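You operate a simulated robot arm through the tools that you are given. There is no shell and no other tool. Be economical: measure what you need, move in short steps, check, and stop when the job is done.

You run a simulated two-armed robot. Do the job below in one go: nothing can be reset, and whatever is moved stays where it is left.

## Task
Take the capsule that says "26" from the top of the capping bench and leave it on the top of the service bench. Put two of the lamps from the top of the spare bench on the white papers there. Shut the lower drawer of the portioning bench. Take the brush from the top of the side stand and put it on top of the white box on the top of the capping bench. Stack the bottle marked "rinse" from the front of the receiving bench on top of the bottle marked "buffer". Put the beaker from the front of the receiving bench in the basin. Any order will do. Set down upright: lamp, brush, beaker.

The check looks at the end state, three seconds after you hand in, the way a careful person would. Anything else that was tipped, shoved, dropped, spilled or broken makes it a failure.

## Robot
Two 7-joint arms with fingered hands on one trunk, on a base that drives. Base frame: it is fixed to the floor where the robot stands at the start and does not move with it; the origin is under the middle of the robot, x ahead of it, y to its left, z up. Readings come in m, rad, newtons and seconds.
The left shoulder is at the start at [0.02, 0.123, 1.237], the right one opposite. With the tool pointing down near the work surface each hand reaches from about 0.1 to 0.44 m from the robot's upright axis, wherever it stands, measured 20 degrees to its own side. Places, roughly: basin (20x24 cm) [-2.9, -2.06, 0.8]; beaker [-4, -0.25, 1]; bottle [-4, 0, 1]; box [0.5, 0, 1]; brush (4x4x15 cm) [-2.2, -0.2, 0.8]; capsule [0.5, 0.25, 1]; lamp (5x5x7 cm) [1.9, 0.1, 0.9]; lower drawer of the portioning bench [3, -1.8, 0.5]; papers [1.75, 0, 1]; top of the service bench [4, 0.2, 0.9]. Payload 2.4 kg a hand.
Tool frame (each hand has its own): the origin (TCP) lies between the finger pads and is the grasp point; the fingertips stand 0.017 m ahead of it; z points along the fingers, y is the line along which they close. The gripper opens to 0.088 m. The gripper's body begins 0.047 m behind the TCP. The gripper is a hand of 3 fingers: y runs from the thumb to the fingers, the wrist lies at [0, 0, -0.165] in the tool frame, and closing takes about 1.5 s.
Orientation is that of the tool frame in the base frame, as a unit quaternion [w, x, y, z]. With the fingers straight down and closing along the base's y, the tool's x points along the base's -x, its y along +y and its z along -z.

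## Interface
- The arms move only by the tool arm_command. It takes "left_steps", "right_steps" or both (then of equal length, played together; a hand with none holds still); each is a list of rows, each a list of 2 entries, a list of its own where there are three numbers: the shift along the base's x, y, z in m, then the turn, a rotation vector about the base's x, y, z in degrees. In form: [[[dx, dy, dz], [rx, ry, rz]], ...]. A call has 1 to 12 rows; each row shifts and turns the commanded pose from where the row before left it. "left_grip" and "right_grip" are, for a hand that has rows, the gripper command, from -1 (fully open) to 1 (shut), values between in proportion, set as the call begins (left out, the last holds). Rows are played at 5 a second. More than 0.05 m and 0.15 rad between two rows, or a gripper value outside its range, and nothing of the call is played. Where a pose cannot be reached the arm comes as near as it can. A force on the tool above 40 N (or 10 N above the force at the start of the call, whichever is more), or a blocked arm, ends the call early, and 0.2 s more pass. The fingers move at their own pace (about 0.045 m/s each) and stop on an object; they squeeze with about 32 N. The grip force told is the motor's: it shows also when the fingers shut on nothing. Time passes only in rows, and 0.2 s behind the last, so rows that do not move let the fingers close. The reply holds the time, the measured pose of the TCP, the force on the tool along the base axes, the opening and the grip force, in the units named above and with some noise, with the torque about the TCP (base axes, N m) and any sound that the robot's microphone picked up, and new pictures: "show" is both (left out), scene, wrist or none (wrist: the cameras of the hands that moved).
- Cameras (640 x 400 px; columns grow to the right, rows downward): "scene" is now at [0.053, 0.0233, 1.6872]; the picture's right is [0.30, -0.95, -0.00], its down [-0.75, -0.23, -0.62] and it looks along [0.59, 0.18, -0.79] (base axes); focal length 267 px, centre (320, 200). "left" rides on the left gripper at [-0.052, 0.004, -0.066] in its tool frame; the picture's right is [-0.08, -1.00, 0.00], its down [0.78, -0.07, -0.62] and it looks along [0.62, -0.05, 0.78] (tool axes); focal length 243 px, centre (320, 200). "right" rides on the right gripper at [0.052, 0.004, -0.066] in its tool frame; the picture's right is [-0.09, 1.00, 0.00], its down [-0.78, -0.07, -0.62] and it looks along [-0.62, -0.05, 0.78] (tool axes); focal length 243 px, centre (320, 200).
- move_column(by): slides the trunk up (or, below 0, down) by that many m; the arms and the scene camera ride with it, the base frame stays. It gives what a move gives, with no picture.
- drive_base(legs): drives the robot by 1 to 6 legs, each [ahead, left, turn to the left] in m, m and rad, along the robot's own axes; the way and the turn of a leg run together, so that a leg with both is an arc; at most 1.5 m and 3.142 rad a leg. The arms and the cameras ride along, it lands a little off, and it stops where it bumps. It gives what a move gives, and a new picture of the scene camera.
- move_fingers(finger1, finger2, thumb_bend, hand): sets how far each is bent, from 0 (flat) to 100 (curled in); at 30 the hand is open as for a grip, at 70 the pads meet at the TCP. One left out holds its place. A second passes; each finger stops where it meets its share of the squeeze, and holds until it gets a number again. A gripper value or a shape takes the hand back. It gives what a move gives, with no picture; readings hold the bend of each and the force on the fingers (four entries, about 0 where the hand has none), thumb and palm.
- grasp_type(shape, hand): the hand has 3 fingers and takes this shape, open, in about a second: jaw (thumb against the fingers, like two jaws); tri (thumb and two fingers); tip (a fingertip pinch); poke (one finger out to press); point (the index stretched); flat (the hand flat); cup (the hand cupped); fist (a fist). The gripper value then closes the fingers along that shape, each until it touches; the sizes above hold for jaw. It gives what a move gives, with no picture.
- head_to(pan, tilt): turns the head with the scene camera to pan (to the left, within 2.094 rad either way) and tilt (down, from -0.506 to 1.204), counted from straight ahead of the robot. It gives what a move gives, and a new picture of the scene camera.
- locate(camera, pixels): for up to 12 pixels [column, row] of the newest picture of that camera ("zoom" is the newest enlarged one), the place [x, y, z] in the base frame of the surface seen there, good to about 0.002 m. It takes no simulated time.
- zoom(camera, box): a new picture of the part [left, top, right, bottom] of that camera's present view, enlarged. It takes no simulated time.
- close_job(): hands the job in; it is judged then, once.

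Go step by step. Measure first, check grasps and placings, and put right what went wrong. The budget is 131 turns and 260 pictures, counting those below and the enlarged ones. Unless the task says otherwise, let go and move clear before handing in.

The tools are called after "Emit:" as name(argument=value, ...) on one line, values as JSON. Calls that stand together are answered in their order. arm_command: Moves the arms, as the interface text tells. Its arguments: {"type":"object","properties":{"left_steps":{"type":"array","items":{"type":"array"}},"left_grip":{"type":"number"},"right_steps":{"type":"array","items":{"type":"array"}},"right_grip":{"type":"number"},"show":{"type":"string","enum":["both","scene","wrist","none"]}},"required":[]} The other tools are called the same way: move_column (by) slides the trunk up or down; grasp_type (shape, hand) gives the hand a shape; move_fingers (finger1, finger2, thumb_bend, hand) moves the fingers one by one; drive_base (legs) drives the base; head_to (pan, tilt) turns the head that bears the scene camera; locate (camera, pixels) gives the place of the surface under pixels of a picture; zoom (camera, box) takes an enlarged picture of a part of a camera's view; close_job () hands the job in.

At the start:

```text
clock: 0.0
left_ee_pos: [0.2952, 0.1859, 1.2729]
left_ee_rot: [0.0, 0.0, 1.0, 0.0]
left_contact_force: [-0.3, 0.3, 0.2]
left_wrist_torque: [-0.03, 0.0, -0.02]
left_grip_width: 0.0879
left_grip_force: 0.0
left_shape: jaw
left_bend: [30.0, 30.0, 30.0]
left_finger forces: [0.0, 0.1, 0.0, 0.1, 0.0, 0.1]
right_ee_pos: [0.2712, -0.0478, 1.277]
right_ee_rot: [0.0, -0.001, 1.0, 0.0]
right_contact_force: [-0.6, 0.8, 0.3]
right_wrist_torque: [-0.01, 0.01, -0.02]
right_grip_width: 0.0878
right_grip_force: 0.0
right_shape: jaw
right_bend: [30.0, 30.0, 30.0]
right_finger forces: [0.0, 0.1, 0.0, 0.0, 0.0, 0.0]
trunk travel left (down, up): [-0.45, 0.38]
robot x, y, heading: [0.0001, -0.0005, -0.004]
head pan, tilt: [0.302, 0.908]
```

scene: 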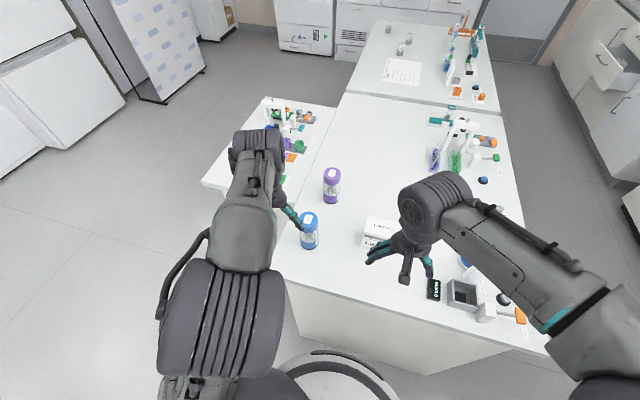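
right: 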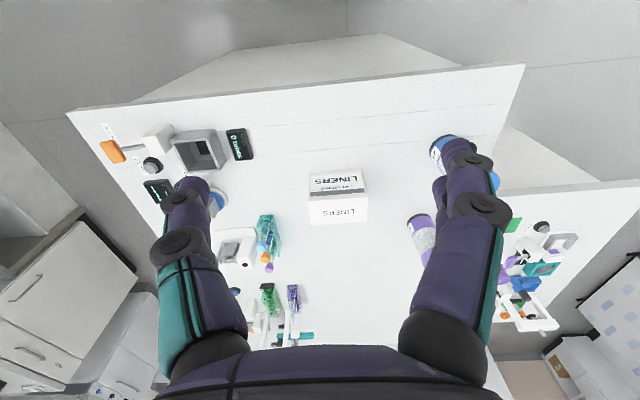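
left: 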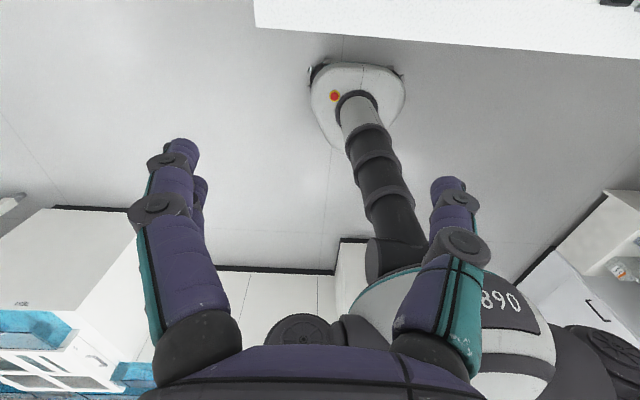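

The scene shows two capsules, a purple one at (332,185) and a blue one at (309,231), with the white box near (378,230). I'll zoom in to read the labels and locate the objects.

Emit:
zoom(camera="scene", box=[260, 150, 420, 260])

Emit:
locate(camera="scene", pixels=[[332, 173], [331, 201], [309, 216], [309, 246], [378, 222], [330, 270], [402, 70], [388, 28], [408, 38], [400, 49]])

Emit:
zoom(camera="scene", box=[340, 0, 500, 110])

```text
3.64 times, centred on (340, 205) of scene
```

zoom: 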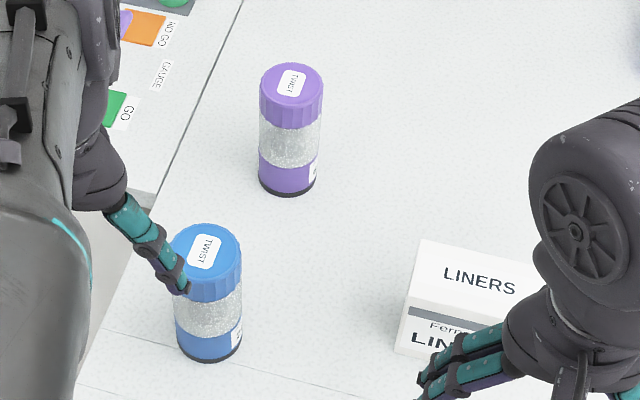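

```text
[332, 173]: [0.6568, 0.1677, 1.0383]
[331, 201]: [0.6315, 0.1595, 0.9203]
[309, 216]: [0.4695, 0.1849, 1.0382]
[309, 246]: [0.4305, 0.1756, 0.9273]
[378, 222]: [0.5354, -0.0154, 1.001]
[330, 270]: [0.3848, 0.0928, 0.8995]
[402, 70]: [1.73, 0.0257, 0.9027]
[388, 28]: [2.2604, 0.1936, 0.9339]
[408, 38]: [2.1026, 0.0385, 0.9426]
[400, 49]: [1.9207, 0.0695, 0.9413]
```

```text
3.64 times, centred on (420, 55) of scene
```

zoom: 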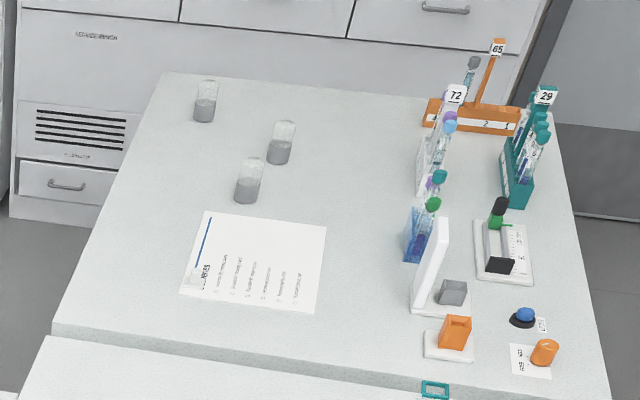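

The labels are on the sides of the capsules. I'll zoom the right wrist camera on them, since it sees their right faces around (437,158) and (420,235).

Emit:
zoom(camera="right", box=[380, 120, 520, 280])

Emit:
zoom(camera="scene", box=[295, 160, 350, 250])

```text
2.50 times, centred on (450, 200) of right
```

zoom: 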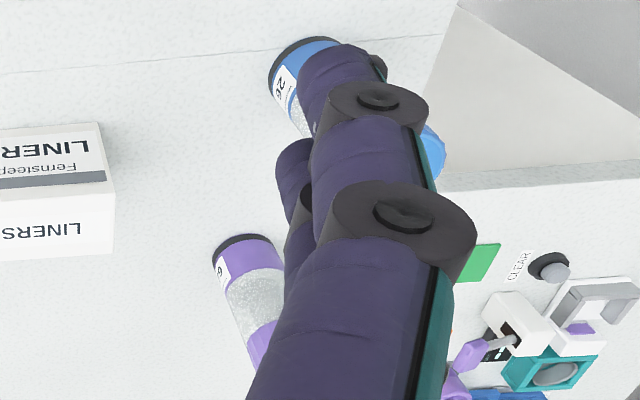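

```text
4.44 times, centred on (322, 205) of scene
```

zoom: 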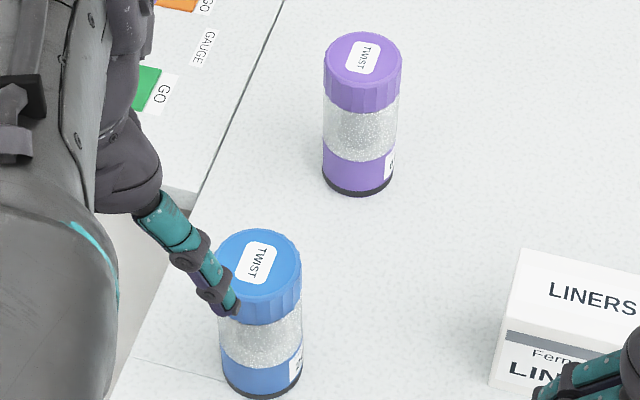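

The blue label seems to read "26" and the purple shows a single digit. I'll zoom closer to confirm.

Emit:
zoom(camera="right", box=[425, 130, 465, 180])

Emit:
zoom(camera="right", box=[400, 205, 440, 255])

Emit:
head_to(pan=-0.5, tilt=0.3)

Emit:
head_to(pan=2.09, tilt=0.4)

Emit:
head_to(pan=-2.09, tilt=0.4)

Emit:
head_to(pan=0.0, tilt=0.3)

```text
8.00 times, centred on (445, 155) of right
```

zoom: 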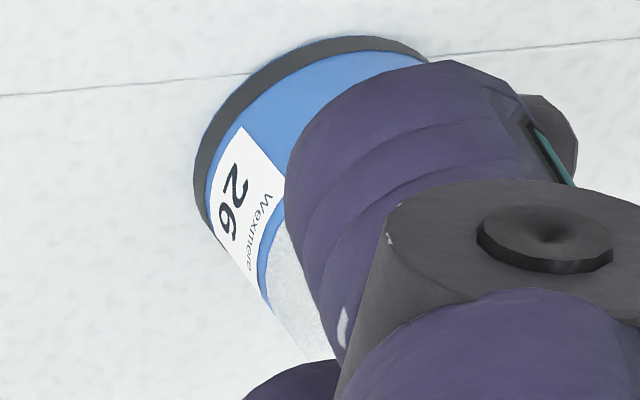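

```text
8.00 times, centred on (420, 230) of right
```

zoom: 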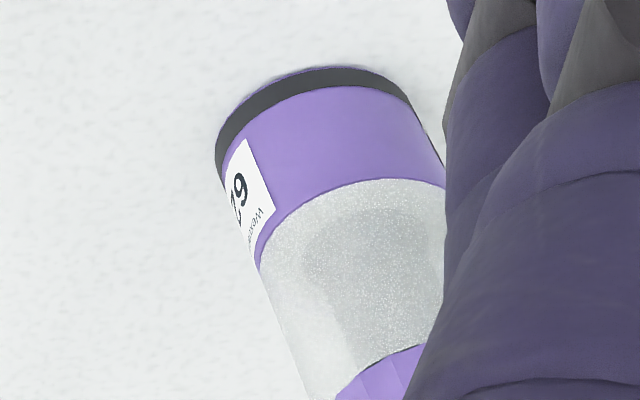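

```text
clock: 1.1
left_ee_pos: [0.2959, 0.186, 1.272]
left_ee_rot: [0.0, 0.0, 1.0, 0.0]
left_contact_force: [0.3, -0.2, 0.3]
left_wrist_torque: [0.0, -0.04, 0.02]
left_grip_width: 0.0879
left_grip_force: 0.1
left_shape: jaw
left_bend: [30.0, 30.0, 30.0]
left_finger forces: [0.0, 0.0, 0.0, 0.0, 0.0, 0.1]
right_ee_pos: [0.2709, -0.0481, 1.277]
right_ee_rot: [0.001, -0.001, 1.0, 0.001]
right_contact_force: [0.2, -0.5, -0.3]
right_wrist_torque: [0.02, 0.01, -0.02]
right_grip_width: 0.0879
right_grip_force: 0.0
right_shape: jaw
right_bend: [30.0, 30.0, 30.0]
right_finger forces: [0.1, 0.0, 0.0, 0.1, 0.1, 0.0]
trunk travel left (down, up): [-0.45, 0.38]
robot x, y, heading: [-0.0006, -0.0006, 0.001]
head pan, tilt: [-0.499, 0.3]
```

scene: 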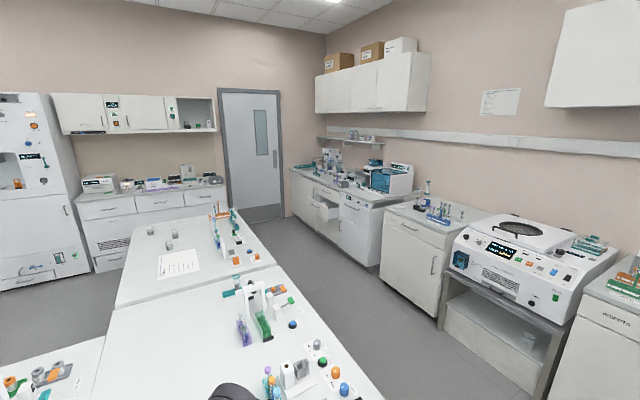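

```text
clock: 3.5
left_ee_pos: [0.296, 0.186, 1.2714]
left_ee_rot: [0.001, 0.0, 1.0, 0.0]
left_contact_force: [0.0, 0.1, -0.4]
left_wrist_torque: [0.01, 0.01, -0.04]
left_grip_width: 0.0876
left_grip_force: 0.1
left_shape: jaw
left_bend: [30.0, 30.0, 30.0]
left_finger forces: [0.0, 0.0, 0.0, 0.0, 0.0, 0.0]
right_ee_pos: [0.2709, -0.0484, 1.2751]
right_ee_rot: [0.0, -0.001, 1.0, 0.0]
right_contact_force: [-0.9, -0.1, 0.1]
right_wrist_torque: [0.01, 0.01, 0.02]
right_grip_width: 0.0879
right_grip_force: 0.0
right_shape: jaw
right_bend: [30.0, 30.0, 30.0]
right_finger forces: [0.0, 0.1, 0.0, 0.0, 0.0, 0.0]
trunk travel left (down, up): [-0.45, 0.38]
robot x, y, heading: [-0.0007, -0.0002, 0.002]
head pan, tilt: [2.089, 0.4]
```

scene: 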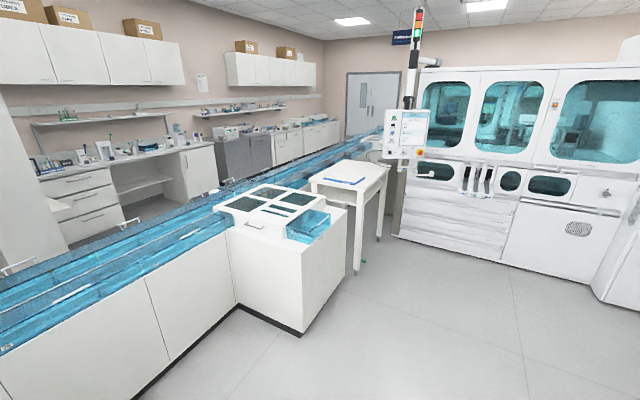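

```text
clock: 6.8
left_ee_pos: [0.2952, 0.1857, 1.2724]
left_ee_rot: [0.0, 0.0, 1.0, -0.001]
left_contact_force: [0.0, 0.2, 0.3]
left_wrist_torque: [0.01, -0.01, -0.02]
left_grip_width: 0.088
left_grip_force: 0.1
left_shape: jaw
left_bend: [30.0, 30.0, 30.0]
left_finger forces: [0.0, 0.0, 0.1, 0.1, 0.1, 0.0]
right_ee_pos: [0.2706, -0.0472, 1.2774]
right_ee_rot: [0.0, -0.001, 1.0, 0.001]
right_contact_force: [0.2, 0.3, -0.1]
right_wrist_torque: [0.0, 0.0, 0.0]
right_grip_width: 0.088
right_grip_force: 0.1
right_shape: jaw
right_bend: [30.0, 30.0, 30.0]
right_finger forces: [0.1, 0.0, 0.0, 0.1, 0.1, 0.0]
trunk travel left (down, up): [-0.45, 0.38]
robot x, y, heading: [-0.0027, 0.0011, -0.004]
head pan, tilt: [-2.089, 0.4]
```

scene: 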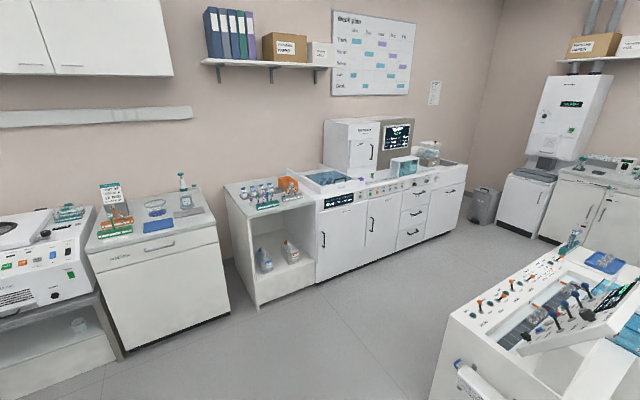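

```text
clock: 8.8
left_ee_pos: [0.2955, 0.1858, 1.2727]
left_ee_rot: [-0.001, 0.0, 1.0, 0.0]
left_contact_force: [-1.0, 0.1, -1.1]
left_wrist_torque: [-0.02, -0.01, 0.02]
left_grip_width: 0.088
left_grip_force: 0.1
left_shape: jaw
left_bend: [30.0, 30.0, 30.0]
left_finger forces: [0.1, 0.0, 0.0, 0.1, 0.1, 0.0]
right_ee_pos: [0.2727, -0.0481, 1.2779]
right_ee_rot: [0.0, 0.0, 1.0, 0.0]
right_contact_force: [0.6, 0.1, 0.6]
right_wrist_torque: [0.0, 0.02, 0.0]
right_grip_width: 0.0882
right_grip_force: 0.0
right_shape: jaw
right_bend: [30.0, 30.0, 30.0]
right_finger forces: [0.0, 0.0, 0.1, 0.0, 0.0, 0.0]
trunk travel left (down, up): [-0.45, 0.38]
robot x, y, heading: [0.0008, 0.0016, 0.001]
head pan, tilt: [0.0, 0.3]
```

scene: 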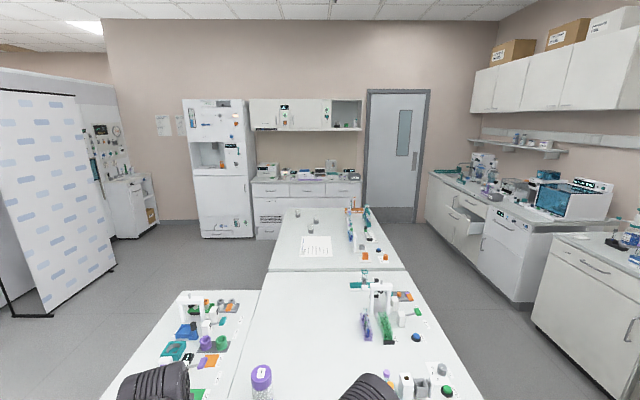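

The blue capsule reads "26" (blue label in the enlarged view) and the purple is a "...29"-type label, so blue at about (0.46, 0.185) is the target. I'll tilt the left hand to nearly horizontal in front of it, and aim the head at it.

Emit:
arm_command(left_steps=[[[0, 0, -0.03], [0, -7.5, 0]], [[0, 0, -0.03], [0, -7.5, 0]], [[0, 0, -0.03], [0, -7.5, 0]], [[0, 0, -0.03], [0, -7.5, 0]], [[0, 0, -0.03], [0, -7.5, 0]], [[0, 0, -0.03], [0, -7.5, 0]], [[0, 0, -0.03], [0, -7.5, 0]], [[0, 0, -0.03], [0, -7.5, 0]], [[0, 0, -0.03], [0, -7.5, 0]], [[0, 0, -0.03], [0, -7.5, 0]]], left_grip=-1, show="none")

Emit:
head_to(pan=0.35, tilt=0.95)

```text
clock: 11.0
left_ee_pos: [0.3278, 0.1931, 0.9653]
left_ee_rot: [0.61, 0.0, 0.793, -0.001]
left_contact_force: [0.3, 1.4, 0.6]
left_wrist_torque: [-0.02, -0.02, 0.03]
left_grip_width: 0.088
left_grip_force: 0.0
left_shape: jaw
left_bend: [30.0, 30.0, 30.0]
left_finger forces: [0.0, 0.1, 0.0, 0.1, 0.0, 0.0]
left hand out of reach, approached as far as the arm can: row 1, 2, 5, 6
right_ee_pos: [0.271, -0.0465, 1.2771]
right_ee_rot: [0.0, -0.001, 1.0, -0.001]
right_contact_force: [-0.8, 0.1, 0.2]
right_wrist_torque: [0.03, -0.05, 0.0]
right_grip_width: 0.0883
right_grip_force: 0.0
right_shape: jaw
right_bend: [30.0, 30.0, 30.0]
right_finger forces: [0.1, 0.0, 0.1, 0.0, 0.1, 0.1]
trunk travel left (down, up): [-0.45, 0.38]
robot x, y, heading: [0.0029, 0.0021, -0.0]
head pan, tilt: [0.0, 0.3]
```

```text
clock: 12.1
left_ee_pos: [0.3263, 0.1945, 0.9661]
left_ee_rot: [0.609, 0.0, 0.793, 0.0]
left_contact_force: [0.7, 0.6, 0.4]
left_wrist_torque: [0.0, -0.02, -0.02]
left_grip_width: 0.0879
left_grip_force: 0.0
left_shape: jaw
left_bend: [30.0, 30.0, 30.0]
left_finger forces: [0.0, 0.0, 0.0, 0.0, 0.1, 0.0]
right_ee_pos: [0.2707, -0.0473, 1.2764]
right_ee_rot: [0.0, 0.0, 1.0, 0.001]
right_contact_force: [0.2, -1.0, -0.1]
right_wrist_torque: [-0.03, 0.01, -0.03]
right_grip_width: 0.0877
right_grip_force: 0.1
right_shape: jaw
right_bend: [30.0, 30.0, 30.0]
right_finger forces: [0.0, 0.0, 0.0, 0.1, 0.0, 0.0]
trunk travel left (down, up): [-0.45, 0.38]
robot x, y, heading: [0.0013, -0.0, 0.001]
head pan, tilt: [0.351, 0.949]
```

scene: 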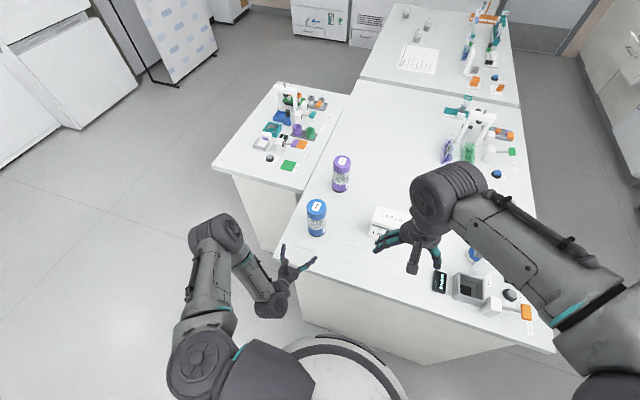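

The hand is horizontal at (290,265), in front of the blue capsule at (316,217). I'll locate the capsule precisely.

Emit:
locate(camera="scene", pixels=[[316, 206], [309, 206], [324, 206], [316, 201], [316, 210], [316, 225], [316, 232], [389, 213], [375, 232], [300, 245], [370, 345]])

Emit:
zoom(camera="scene", box=[260, 180, 340, 290])

```text
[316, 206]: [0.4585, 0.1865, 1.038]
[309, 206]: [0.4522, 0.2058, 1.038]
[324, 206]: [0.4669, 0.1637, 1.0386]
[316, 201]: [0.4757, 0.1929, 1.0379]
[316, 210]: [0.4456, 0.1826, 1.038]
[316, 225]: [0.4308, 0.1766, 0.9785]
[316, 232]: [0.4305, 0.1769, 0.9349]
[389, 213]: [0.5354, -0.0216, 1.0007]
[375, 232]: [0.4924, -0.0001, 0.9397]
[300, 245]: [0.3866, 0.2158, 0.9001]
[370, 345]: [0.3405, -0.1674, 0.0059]
```

```text
3.64 times, centred on (300, 235) of scene
```

zoom: 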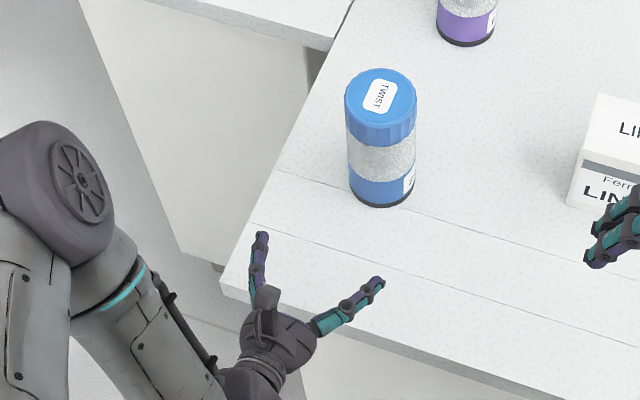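

The capsule axis is at (0.46, 0.186). I'll advance the open hand to it and close.

Emit:
arm_command(left_steps=[[[0.0, -0.009, 0], [0, 0, 0]], [[0.04, 0, 0], [0, 0, 0]], [[0.04, 0, 0], [0, 0, 0]], [[0.03, 0, 0], [0, 0, 0]], [[0.018, 0, 0], [0, 0, 0]], [[0, 0, 0], [0, 0, 0]]], show="scene")

```text
clock: 13.5
left_ee_pos: [0.4563, 0.185, 0.9655]
left_ee_rot: [0.609, 0.0, 0.793, 0.0]
left_contact_force: [0.0, -0.1, 0.2]
left_wrist_torque: [0.0, -0.02, 0.01]
left_grip_width: 0.0879
left_grip_force: 0.1
left_shape: jaw
left_bend: [30.0, 30.0, 30.0]
left_finger forces: [0.0, 0.0, 0.1, 0.1, 0.0, 0.1]
right_ee_pos: [0.2715, -0.0484, 1.2768]
right_ee_rot: [0.0, -0.001, 1.0, 0.0]
right_contact_force: [0.8, 0.7, 0.3]
right_wrist_torque: [-0.02, 0.0, -0.04]
right_grip_width: 0.0878
right_grip_force: 0.0
right_shape: jaw
right_bend: [30.0, 30.0, 30.0]
right_finger forces: [0.0, 0.1, 0.1, 0.0, 0.1, 0.0]
trunk travel left (down, up): [-0.45, 0.38]
robot x, y, heading: [0.0019, -0.0033, -0.001]
head pan, tilt: [0.351, 0.949]
```

scene: 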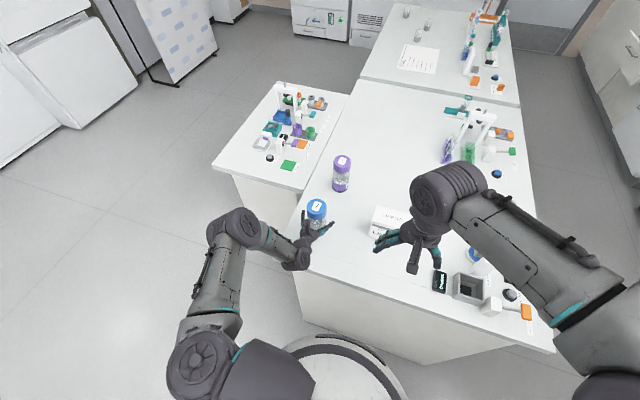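

The capsule sits between the fingers at (316,215). I'll close and lift slightly.

Emit:
arm_command(left_steps=[[[0, 0, 0], [0, 0, 0]], [[0, 0, 0], [0, 0, 0]], [[0, 0, 0], [0, 0, 0]], [[0, 0, 0], [0, 0, 0]], [[0, 0, 0], [0, 0, 0]], [[0, 0, 0], [0, 0, 0]], [[0, 0, 0], [0, 0, 0]], [[0, 0, 0], [0, 0, 0]], [[0, 0, 0.02], [0, 0, 0]], [[0, 0, 0.03], [0, 0, 0]], [[0, 0, 0.03], [0, 0, 0]]], left_grip=1, show="both")

```text
clock: 15.9
left_ee_pos: [0.4549, 0.1843, 1.0459]
left_ee_rot: [0.608, 0.001, 0.794, -0.001]
left_contact_force: [-1.7, 0.2, -2.4]
left_wrist_torque: [0.01, -0.01, -0.02]
left_grip_width: 0.0528
left_grip_force: 32.0
left_shape: jaw
left_bend: [71.0, 71.0, 74.0]
left_finger forces: [14.2, 14.4, 0.0, 0.0, 28.5, 0.1]
right_ee_pos: [0.2702, -0.0468, 1.2764]
right_ee_rot: [0.001, 0.0, 1.0, 0.0]
right_contact_force: [-0.1, 0.0, -0.7]
right_wrist_torque: [0.0, 0.01, -0.01]
right_grip_width: 0.0877
right_grip_force: 0.0
right_shape: jaw
right_bend: [30.0, 30.0, 30.0]
right_finger forces: [0.0, 0.0, 0.0, 0.1, 0.1, 0.0]
trunk travel left (down, up): [-0.45, 0.38]
robot x, y, heading: [-0.0, -0.0, -0.002]
head pan, tilt: [0.351, 0.949]
```

scene: 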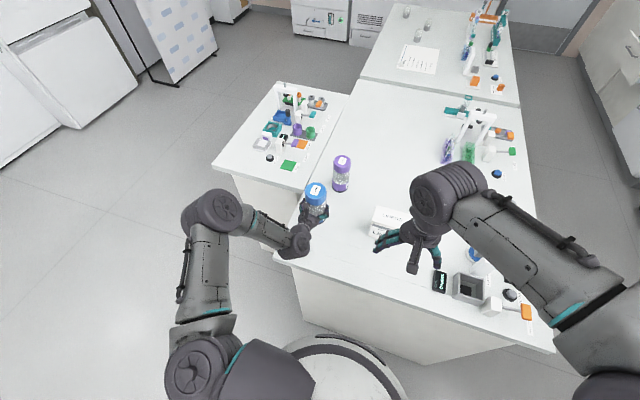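
left: 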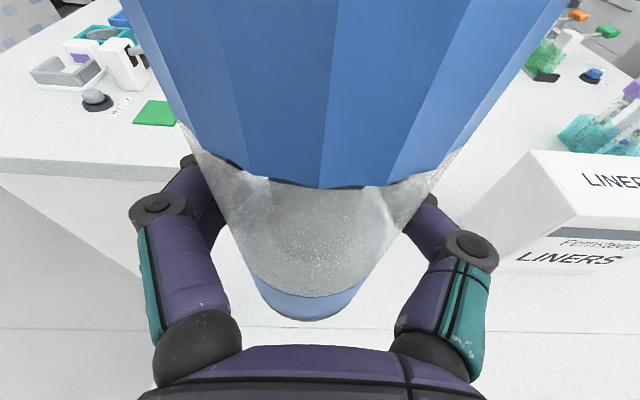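

The capsule is held (width 0.053, 32 N). I'll pull it back and higher, then survey the room for driving.

Emit:
arm_command(left_steps=[[[-0.03, 0, 0.02], [0, 0, 0]], [[-0.03, 0, 0.02], [0, 0, 0]], [[-0.03, 0, 0.02], [0, 0, 0]], [[-0.03, 0, 0.02], [0, 0, 0]], [[-0.02, 0, 0.02], [0, 0, 0]]], show="none")

Emit:
head_to(pan=-0.25, tilt=0.35)

```text
clock: 17.1
left_ee_pos: [0.3601, 0.1845, 1.1244]
left_ee_rot: [0.609, 0.001, 0.793, -0.001]
left_contact_force: [-0.2, -0.7, -1.8]
left_wrist_torque: [0.02, 0.0, 0.01]
left_grip_width: 0.0529
left_grip_force: 31.6
left_shape: jaw
left_bend: [71.0, 71.0, 74.0]
left_finger forces: [14.1, 14.5, 0.0, 0.0, 28.4, 0.1]
left hand out of reach, approached as far as the arm can: row 4, 5
right_ee_pos: [0.2714, -0.0467, 1.2764]
right_ee_rot: [-0.001, -0.001, 1.0, 0.001]
right_contact_force: [0.6, -0.5, -0.3]
right_wrist_torque: [0.02, -0.01, 0.0]
right_grip_width: 0.0879
right_grip_force: 0.1
right_shape: jaw
right_bend: [30.0, 30.0, 30.0]
right_finger forces: [0.0, 0.1, 0.1, 0.0, 0.0, 0.0]
trunk travel left (down, up): [-0.45, 0.38]
robot x, y, heading: [0.0044, -0.0013, -0.002]
head pan, tilt: [0.351, 0.949]
```

```text
clock: 18.1
left_ee_pos: [0.3602, 0.1845, 1.1253]
left_ee_rot: [0.609, 0.0, 0.794, 0.0]
left_contact_force: [0.3, -0.5, -3.2]
left_wrist_torque: [0.03, 0.01, 0.03]
left_grip_width: 0.0527
left_grip_force: 32.1
left_shape: jaw
left_bend: [71.0, 71.0, 74.0]
left_finger forces: [14.1, 14.5, 0.0, 0.0, 28.4, 0.1]
right_ee_pos: [0.271, -0.0471, 1.2753]
right_ee_rot: [0.0, -0.001, 1.0, 0.0]
right_contact_force: [-0.1, -0.2, -0.5]
right_wrist_torque: [0.03, 0.0, -0.02]
right_grip_width: 0.0877
right_grip_force: 0.1
right_shape: jaw
right_bend: [30.0, 30.0, 30.0]
right_finger forces: [0.1, 0.1, 0.1, 0.0, 0.0, 0.0]
trunk travel left (down, up): [-0.45, 0.38]
robot x, y, heading: [0.0027, -0.0007, 0.001]
head pan, tilt: [-0.25, 0.351]
```

scene: 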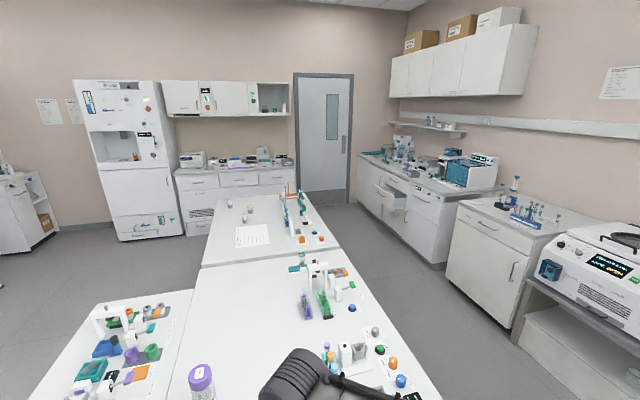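

I'll measure the room layout: the service bench front edge, spare and capping bench edges, the aisle and the drawer.

Emit:
locate(camera="scene", pixels=[[180, 178], [292, 169], [185, 233], [209, 201], [312, 204], [335, 245], [400, 340], [447, 266], [390, 203], [380, 210], [510, 325], [365, 205]])

Emit:
locate(camera="scene", pixels=[[232, 173], [232, 164], [216, 163], [250, 163], [280, 163], [386, 188], [400, 192], [384, 195], [369, 183], [410, 235], [350, 290], [205, 262]])

Emit:
zoom(camera="scene", box=[160, 130, 310, 225])

Emit:
zoom(camera="scene", box=[340, 120, 500, 270])

```text
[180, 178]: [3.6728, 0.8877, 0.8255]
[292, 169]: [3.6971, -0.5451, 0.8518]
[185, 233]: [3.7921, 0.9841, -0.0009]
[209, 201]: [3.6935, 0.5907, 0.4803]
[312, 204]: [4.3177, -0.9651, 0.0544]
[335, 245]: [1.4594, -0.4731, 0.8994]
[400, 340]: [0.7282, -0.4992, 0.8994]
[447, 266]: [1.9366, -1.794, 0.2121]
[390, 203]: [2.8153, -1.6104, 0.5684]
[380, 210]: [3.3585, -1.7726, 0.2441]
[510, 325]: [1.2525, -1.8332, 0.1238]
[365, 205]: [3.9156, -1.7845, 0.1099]
```

```text
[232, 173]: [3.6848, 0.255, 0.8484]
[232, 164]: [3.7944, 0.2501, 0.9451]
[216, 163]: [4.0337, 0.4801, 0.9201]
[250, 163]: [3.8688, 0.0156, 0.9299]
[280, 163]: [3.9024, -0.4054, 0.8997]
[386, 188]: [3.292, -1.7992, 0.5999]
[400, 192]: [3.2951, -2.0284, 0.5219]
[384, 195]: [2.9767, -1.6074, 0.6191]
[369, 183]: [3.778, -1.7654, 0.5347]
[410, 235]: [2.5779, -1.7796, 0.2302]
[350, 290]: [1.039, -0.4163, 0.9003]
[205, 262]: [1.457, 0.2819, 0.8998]
```

```text
4.21 times, centred on (235, 178) of scene
```

zoom: 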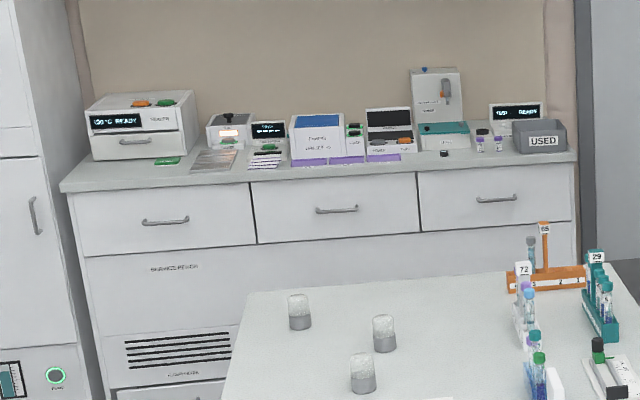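

```text
2.67 times, centred on (420, 195) of scene
```

zoom: 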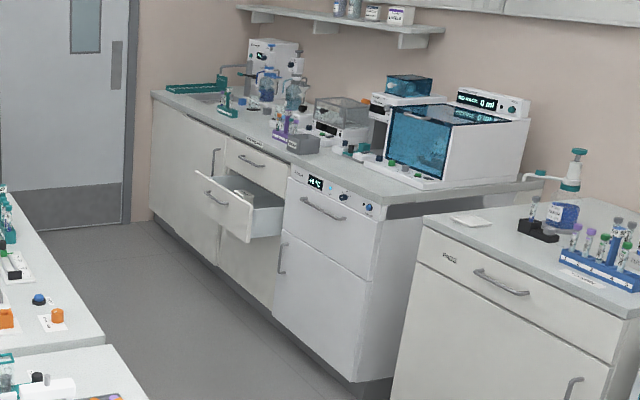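

The aisle between y≈-0.5 and y≈-1.77 is clear, and the service bench front edge is at x≈3.68. I'll drive there, backing off, sidestepping right, going ahead and then left.

Emit:
drive_base(legs=[[-0.12, 0, 0], [0, -1.08, 0], [1.5, 0, 0], [1.5, 0, 0], [0.22, 0, 0], [0, 0.8, 0]])

```text
clock: 43.7
left_ee_pos: [3.4804, -0.1536, 1.1255]
left_ee_rot: [0.609, 0.011, 0.793, -0.009]
left_contact_force: [-1.3, 0.5, -1.4]
left_wrist_torque: [0.02, 0.0, -0.02]
left_grip_width: 0.0529
left_grip_force: 31.8
left_shape: jaw
left_bend: [71.0, 71.0, 74.0]
left_finger forces: [14.1, 14.6, 0.1, 0.0, 28.4, 0.1]
right_ee_pos: [3.386, -0.3823, 1.2766]
right_ee_rot: [0.001, 0.013, 1.0, 0.0]
right_contact_force: [-0.5, 0.2, 0.2]
right_wrist_torque: [-0.01, -0.02, 0.01]
right_grip_width: 0.0877
right_grip_force: 0.1
right_shape: jaw
right_bend: [30.0, 30.0, 30.0]
right_finger forces: [0.0, 0.0, 0.0, 0.1, 0.1, 0.0]
trunk travel left (down, up): [-0.45, 0.38]
robot x, y, heading: [3.1154, -0.3261, -0.027]
head pan, tilt: [-0.25, 0.351]
```

scene: 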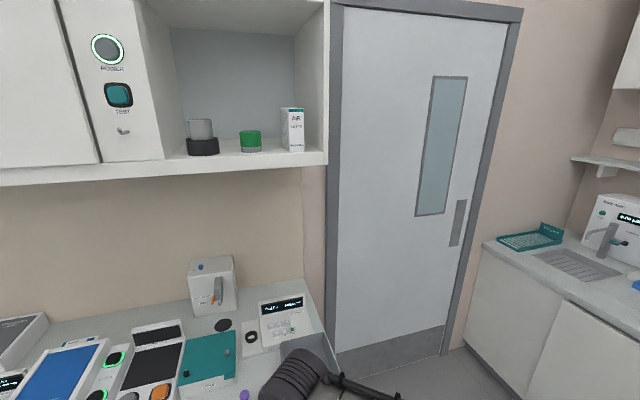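

Arrived in front of the service bench. I'll look down at its top for a free spot.

Emit:
head_to(pan=0.2, tilt=0.8)

```text
clock: 44.6
left_ee_pos: [3.4809, -0.153, 1.1246]
left_ee_rot: [0.609, 0.01, 0.793, -0.008]
left_contact_force: [-0.2, -0.7, -2.1]
left_wrist_torque: [-0.01, 0.01, 0.0]
left_grip_width: 0.0528
left_grip_force: 32.0
left_shape: jaw
left_bend: [71.0, 71.0, 74.0]
left_finger forces: [14.1, 14.5, 0.0, 0.0, 28.4, 0.1]
right_ee_pos: [3.3858, -0.3831, 1.2764]
right_ee_rot: [0.0, 0.013, 1.0, -0.001]
right_contact_force: [0.1, 0.2, 0.3]
right_wrist_torque: [0.0, 0.01, 0.01]
right_grip_width: 0.0877
right_grip_force: 0.2
right_shape: jaw
right_bend: [30.0, 30.0, 30.0]
right_finger forces: [0.1, 0.0, 0.0, 0.0, 0.0, 0.0]
trunk travel left (down, up): [-0.45, 0.38]
robot x, y, heading: [3.1174, -0.3297, -0.029]
head pan, tilt: [0.201, 0.799]
```

scene: 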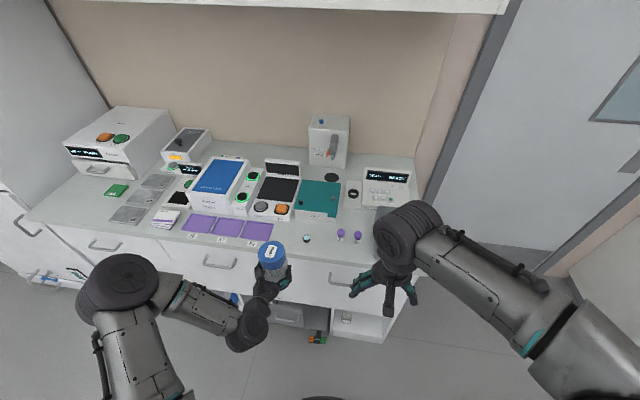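

Emit:
zoom(camera="scene", box=[130, 170, 420, 290])

Emit:
locate(camera="scene", pixels=[[295, 228], [320, 232], [307, 238], [341, 234], [270, 226], [315, 256], [356, 190], [350, 215], [140, 235], [340, 208], [310, 225], [200, 10]])

```text
2.21 times, centred on (275, 230) of scene
```

zoom: 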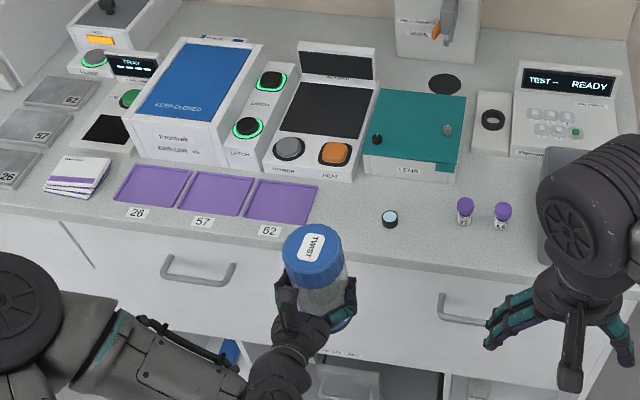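

```text
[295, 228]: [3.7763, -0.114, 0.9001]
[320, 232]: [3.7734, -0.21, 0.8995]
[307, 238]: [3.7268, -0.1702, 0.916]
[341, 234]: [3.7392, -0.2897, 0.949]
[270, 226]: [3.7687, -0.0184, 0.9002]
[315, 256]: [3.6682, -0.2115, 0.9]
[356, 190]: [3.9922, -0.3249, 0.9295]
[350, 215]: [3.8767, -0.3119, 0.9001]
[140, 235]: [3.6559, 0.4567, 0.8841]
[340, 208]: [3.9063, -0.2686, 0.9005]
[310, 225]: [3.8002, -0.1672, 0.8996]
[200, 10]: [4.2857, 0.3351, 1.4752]
```

The bare spot near (3.765, -0.10), pixel (295,228), is free, between the purple pads and the knob at (307,238). I'll close in with the base.

Emit:
drive_base(legs=[[0.16, 0.04, 0.028]])

```text
clock: 46.0
left_ee_pos: [3.6379, -0.1064, 1.1248]
left_ee_rot: [0.608, -0.001, 0.794, 0.0]
left_contact_force: [0.7, -0.6, -1.4]
left_wrist_torque: [-0.01, 0.02, 0.04]
left_grip_width: 0.0525
left_grip_force: 31.7
left_shape: jaw
left_bend: [71.0, 71.0, 74.0]
left_finger forces: [14.1, 14.5, 0.0, 0.0, 28.3, 0.1]
right_ee_pos: [3.5498, -0.3371, 1.2757]
right_ee_rot: [-0.001, 0.0, 1.0, 0.0]
right_contact_force: [0.1, -0.2, 0.8]
right_wrist_torque: [-0.03, -0.01, -0.02]
right_grip_width: 0.0877
right_grip_force: 0.2
right_shape: jaw
right_bend: [30.0, 30.0, 30.0]
right_finger forces: [0.0, 0.0, 0.1, 0.0, 0.0, 0.1]
trunk travel left (down, up): [-0.45, 0.38]
robot x, y, heading: [3.2771, -0.2869, -0.001]
head pan, tilt: [0.201, 0.799]
```

scene: 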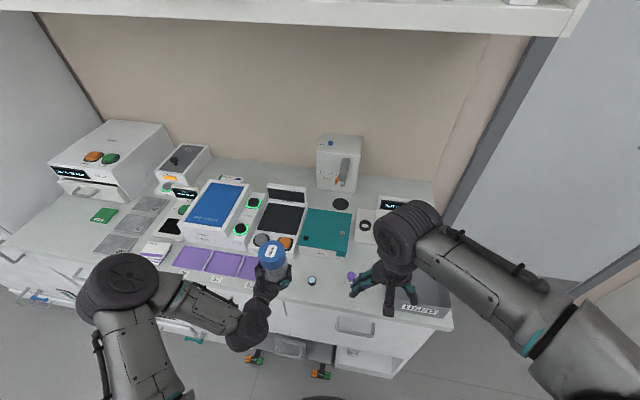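

I'll move to the spot and lower to 2 mm above the grasp height.

Emit:
arm_command(left_steps=[[[0.03, 0, 0], [0, 0, 0]], [[0.03, 0, -0.01], [0, 0, 0]], [[0.03, 0, -0.03], [0, 0, 0]], [[0.025, 0, -0.03], [0, 0, 0]], [[0.01, 0, -0.03], [0, 0, 0]], [[0, 0, -0.025], [0, 0, 0]], [[0, 0, -0.02], [0, 0, 0]], [[0, 0, -0.008], [0, 0, 0]], [[0, 0, -0.002], [0, 0, 0]]], show="scene")

```text
clock: 48.0
left_ee_pos: [3.7628, -0.1063, 0.9688]
left_ee_rot: [0.608, -0.001, 0.794, 0.001]
left_contact_force: [-0.1, 0.0, -2.0]
left_wrist_torque: [0.0, 0.0, 0.02]
left_grip_width: 0.0526
left_grip_force: 32.1
left_shape: jaw
left_bend: [71.0, 71.0, 74.0]
left_finger forces: [14.0, 14.4, 0.0, 0.0, 28.4, 0.0]
right_ee_pos: [3.5476, -0.3378, 1.2758]
right_ee_rot: [0.0, 0.0, 1.0, 0.0]
right_contact_force: [0.0, -1.0, 0.8]
right_wrist_torque: [0.02, 0.01, 0.0]
right_grip_width: 0.0879
right_grip_force: 0.0
right_shape: jaw
right_bend: [30.0, 30.0, 30.0]
right_finger forces: [0.1, 0.0, 0.0, 0.0, 0.0, 0.0]
trunk travel left (down, up): [-0.45, 0.38]
robot x, y, heading: [3.2741, -0.2917, 0.001]
head pan, tilt: [0.201, 0.799]
```

scene: 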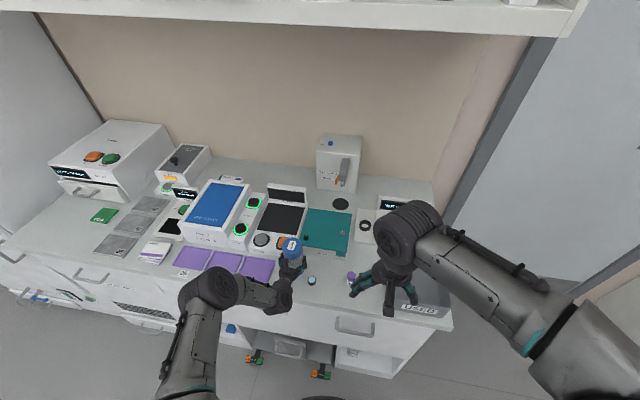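

No contact yet at z 0.969. I'll lower 3 mm more, open, then back straight out.

Emit:
arm_command(left_steps=[[[0, 0, -0.002], [0, 0, 0]], [[0, 0, -0.001], [0, 0, 0]], [[0, 0, 0], [0, 0, 0]]], show="none")

Emit:
arm_command(left_steps=[[[0, 0, 0], [0, 0, 0]], [[0, 0, 0], [0, 0, 0]], [[0, 0, 0], [0, 0, 0]], [[0, 0, 0], [0, 0, 0]], [[0, 0, 0], [0, 0, 0]], [[-0.03, 0, 0], [0, 0, 0]], [[-0.04, 0, 0], [0, 0, 0]], [[-0.04, 0, 0], [0, 0, 0]], [[-0.02, 0, 0.04], [0, 0, 0]], [[0, 0, 0.05], [0, 0, 0]], [[0, 0, 0.05], [0, 0, 0]]], left_grip=-1, show="scene")

```text
clock: 48.8
left_ee_pos: [3.7617, -0.1059, 0.9666]
left_ee_rot: [0.609, 0.0, 0.793, 0.0]
left_contact_force: [-0.1, -0.8, -2.2]
left_wrist_torque: [-0.03, 0.01, -0.01]
left_grip_width: 0.0524
left_grip_force: 32.0
left_shape: jaw
left_bend: [71.0, 71.0, 74.0]
left_finger forces: [14.1, 14.2, 0.1, 0.0, 28.3, 0.0]
right_ee_pos: [3.5475, -0.3382, 1.2771]
right_ee_rot: [-0.001, -0.001, 1.0, 0.001]
right_contact_force: [-0.3, -0.1, 0.0]
right_wrist_torque: [0.02, 0.0, 0.02]
right_grip_width: 0.0876
right_grip_force: 0.0
right_shape: jaw
right_bend: [30.0, 30.0, 30.0]
right_finger forces: [0.0, 0.0, 0.0, 0.0, 0.1, 0.0]
trunk travel left (down, up): [-0.45, 0.38]
robot x, y, heading: [3.2774, -0.2917, 0.002]
head pan, tilt: [0.201, 0.799]
```

```text
clock: 51.2
left_ee_pos: [3.6313, -0.1076, 1.1088]
left_ee_rot: [0.609, 0.0, 0.793, 0.0]
left_contact_force: [0.0, -0.2, 0.3]
left_wrist_torque: [0.01, 0.0, -0.02]
left_grip_width: 0.0879
left_grip_force: 0.0
left_shape: jaw
left_bend: [30.0, 30.0, 30.0]
left_finger forces: [0.1, 0.1, 0.0, 0.0, 0.1, 0.1]
right_ee_pos: [3.5469, -0.3384, 1.2765]
right_ee_rot: [0.0, 0.0, 1.0, 0.0]
right_contact_force: [-0.3, 0.7, -0.3]
right_wrist_torque: [-0.02, -0.01, -0.02]
right_grip_width: 0.0878
right_grip_force: 0.2
right_shape: jaw
right_bend: [30.0, 30.0, 30.0]
right_finger forces: [0.0, 0.0, 0.0, 0.1, 0.0, 0.0]
trunk travel left (down, up): [-0.45, 0.38]
robot x, y, heading: [3.2797, -0.2911, -0.006]
head pan, tilt: [0.201, 0.799]
```

scene: 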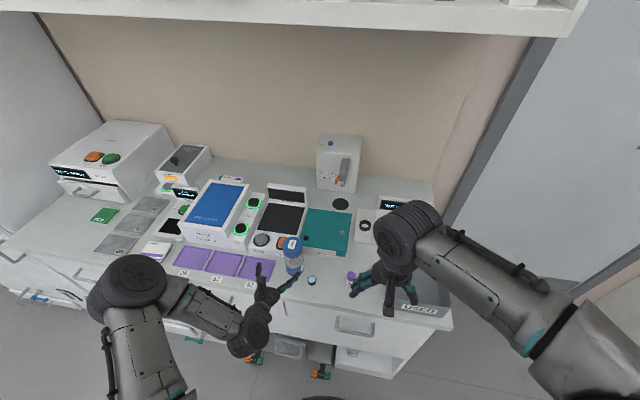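

The capsule stands at (292,255). Next is the drawer: I'll back up, turn to face -y, and drive toward it.

Emit:
drive_base(legs=[[-0.25, 0, 0], [0, 0, -1.565], [0.6, 0, 0]])

Emit:
head_to(pan=0.0, tilt=0.75)

```text
clock: 59.9
left_ee_pos: [3.1906, -1.245, 1.1077]
left_ee_rot: [0.427, 0.566, 0.556, -0.434]
left_contact_force: [0.0, 0.2, 0.0]
left_wrist_torque: [0.01, -0.06, -0.03]
left_grip_width: 0.088
left_grip_force: 0.1
left_shape: jaw
left_bend: [30.0, 30.0, 30.0]
left_finger forces: [0.0, 0.0, 0.0, 0.0, 0.0, 0.1]
right_ee_pos: [2.9629, -1.1577, 1.2771]
right_ee_rot: [0.001, 0.714, 0.7, 0.0]
right_contact_force: [-0.2, -0.6, -0.3]
right_wrist_torque: [0.02, 0.04, -0.01]
right_grip_width: 0.0878
right_grip_force: 0.0
right_shape: jaw
right_bend: [30.0, 30.0, 30.0]
right_finger forces: [0.0, 0.1, 0.1, 0.1, 0.0, 0.0]
trunk travel left (down, up): [-0.45, 0.38]
robot x, y, heading: [3.0178, -0.8845, -1.593]
head pan, tilt: [0.201, 0.799]
```

scene: 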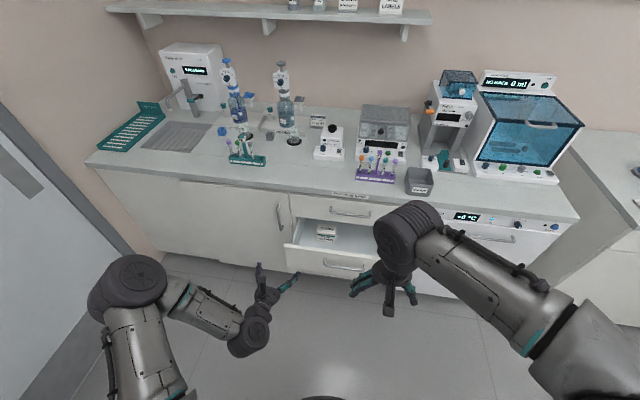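

```text
clock: 60.6
left_ee_pos: [3.1915, -1.2441, 1.1081]
left_ee_rot: [0.427, 0.566, 0.556, -0.435]
left_contact_force: [-1.3, 0.3, -1.0]
left_wrist_torque: [0.01, 0.0, -0.02]
left_grip_width: 0.0881
left_grip_force: 0.1
left_shape: jaw
left_bend: [30.0, 30.0, 30.0]
left_finger forces: [0.0, 0.1, 0.0, 0.0, 0.1, 0.1]
right_ee_pos: [2.9624, -1.1572, 1.2777]
right_ee_rot: [0.001, 0.715, 0.7, -0.001]
right_contact_force: [0.8, -0.2, -0.4]
right_wrist_torque: [0.02, 0.0, 0.05]
right_grip_width: 0.0879
right_grip_force: 0.0
right_shape: jaw
right_bend: [30.0, 30.0, 30.0]
right_finger forces: [0.1, 0.0, 0.0, 0.1, 0.0, 0.0]
trunk travel left (down, up): [-0.45, 0.38]
robot x, y, heading: [3.015, -0.8879, -1.591]
head pan, tilt: [0.0, 0.75]
```

scene: 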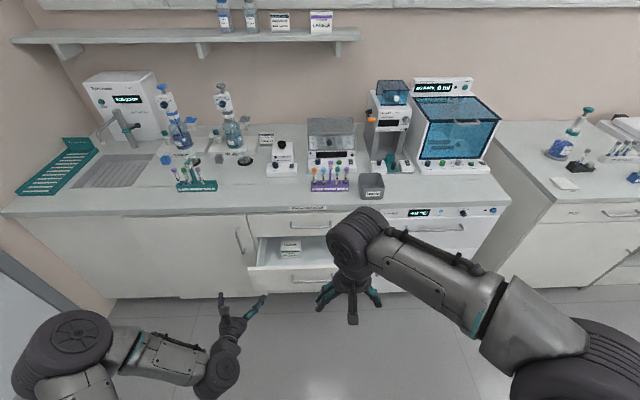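

Emit:
locate(camera="scene", pixels=[[258, 270], [255, 290], [290, 268], [290, 288], [310, 279], [318, 282], [290, 222], [264, 250], [235, 260], [265, 292], [297, 281], [280, 250]])

Emit:
zoom(camera="scene", box=[220, 200, 360, 310])

```text
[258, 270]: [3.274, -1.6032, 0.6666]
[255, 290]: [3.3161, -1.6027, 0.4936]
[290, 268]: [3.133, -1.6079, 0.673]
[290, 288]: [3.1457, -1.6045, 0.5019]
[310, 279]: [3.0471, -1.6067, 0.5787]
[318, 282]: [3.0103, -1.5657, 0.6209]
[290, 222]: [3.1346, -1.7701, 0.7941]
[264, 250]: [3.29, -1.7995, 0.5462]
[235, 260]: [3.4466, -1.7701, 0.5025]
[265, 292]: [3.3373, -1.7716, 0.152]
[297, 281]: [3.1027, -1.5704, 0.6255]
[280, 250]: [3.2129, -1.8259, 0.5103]
```

```text
3.64 times, centred on (290, 255) of scene
```

zoom: 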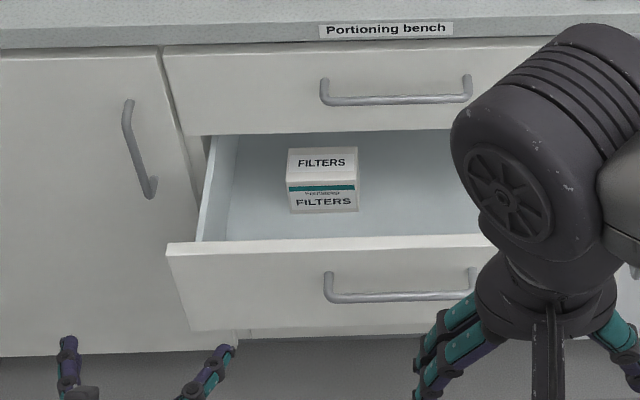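

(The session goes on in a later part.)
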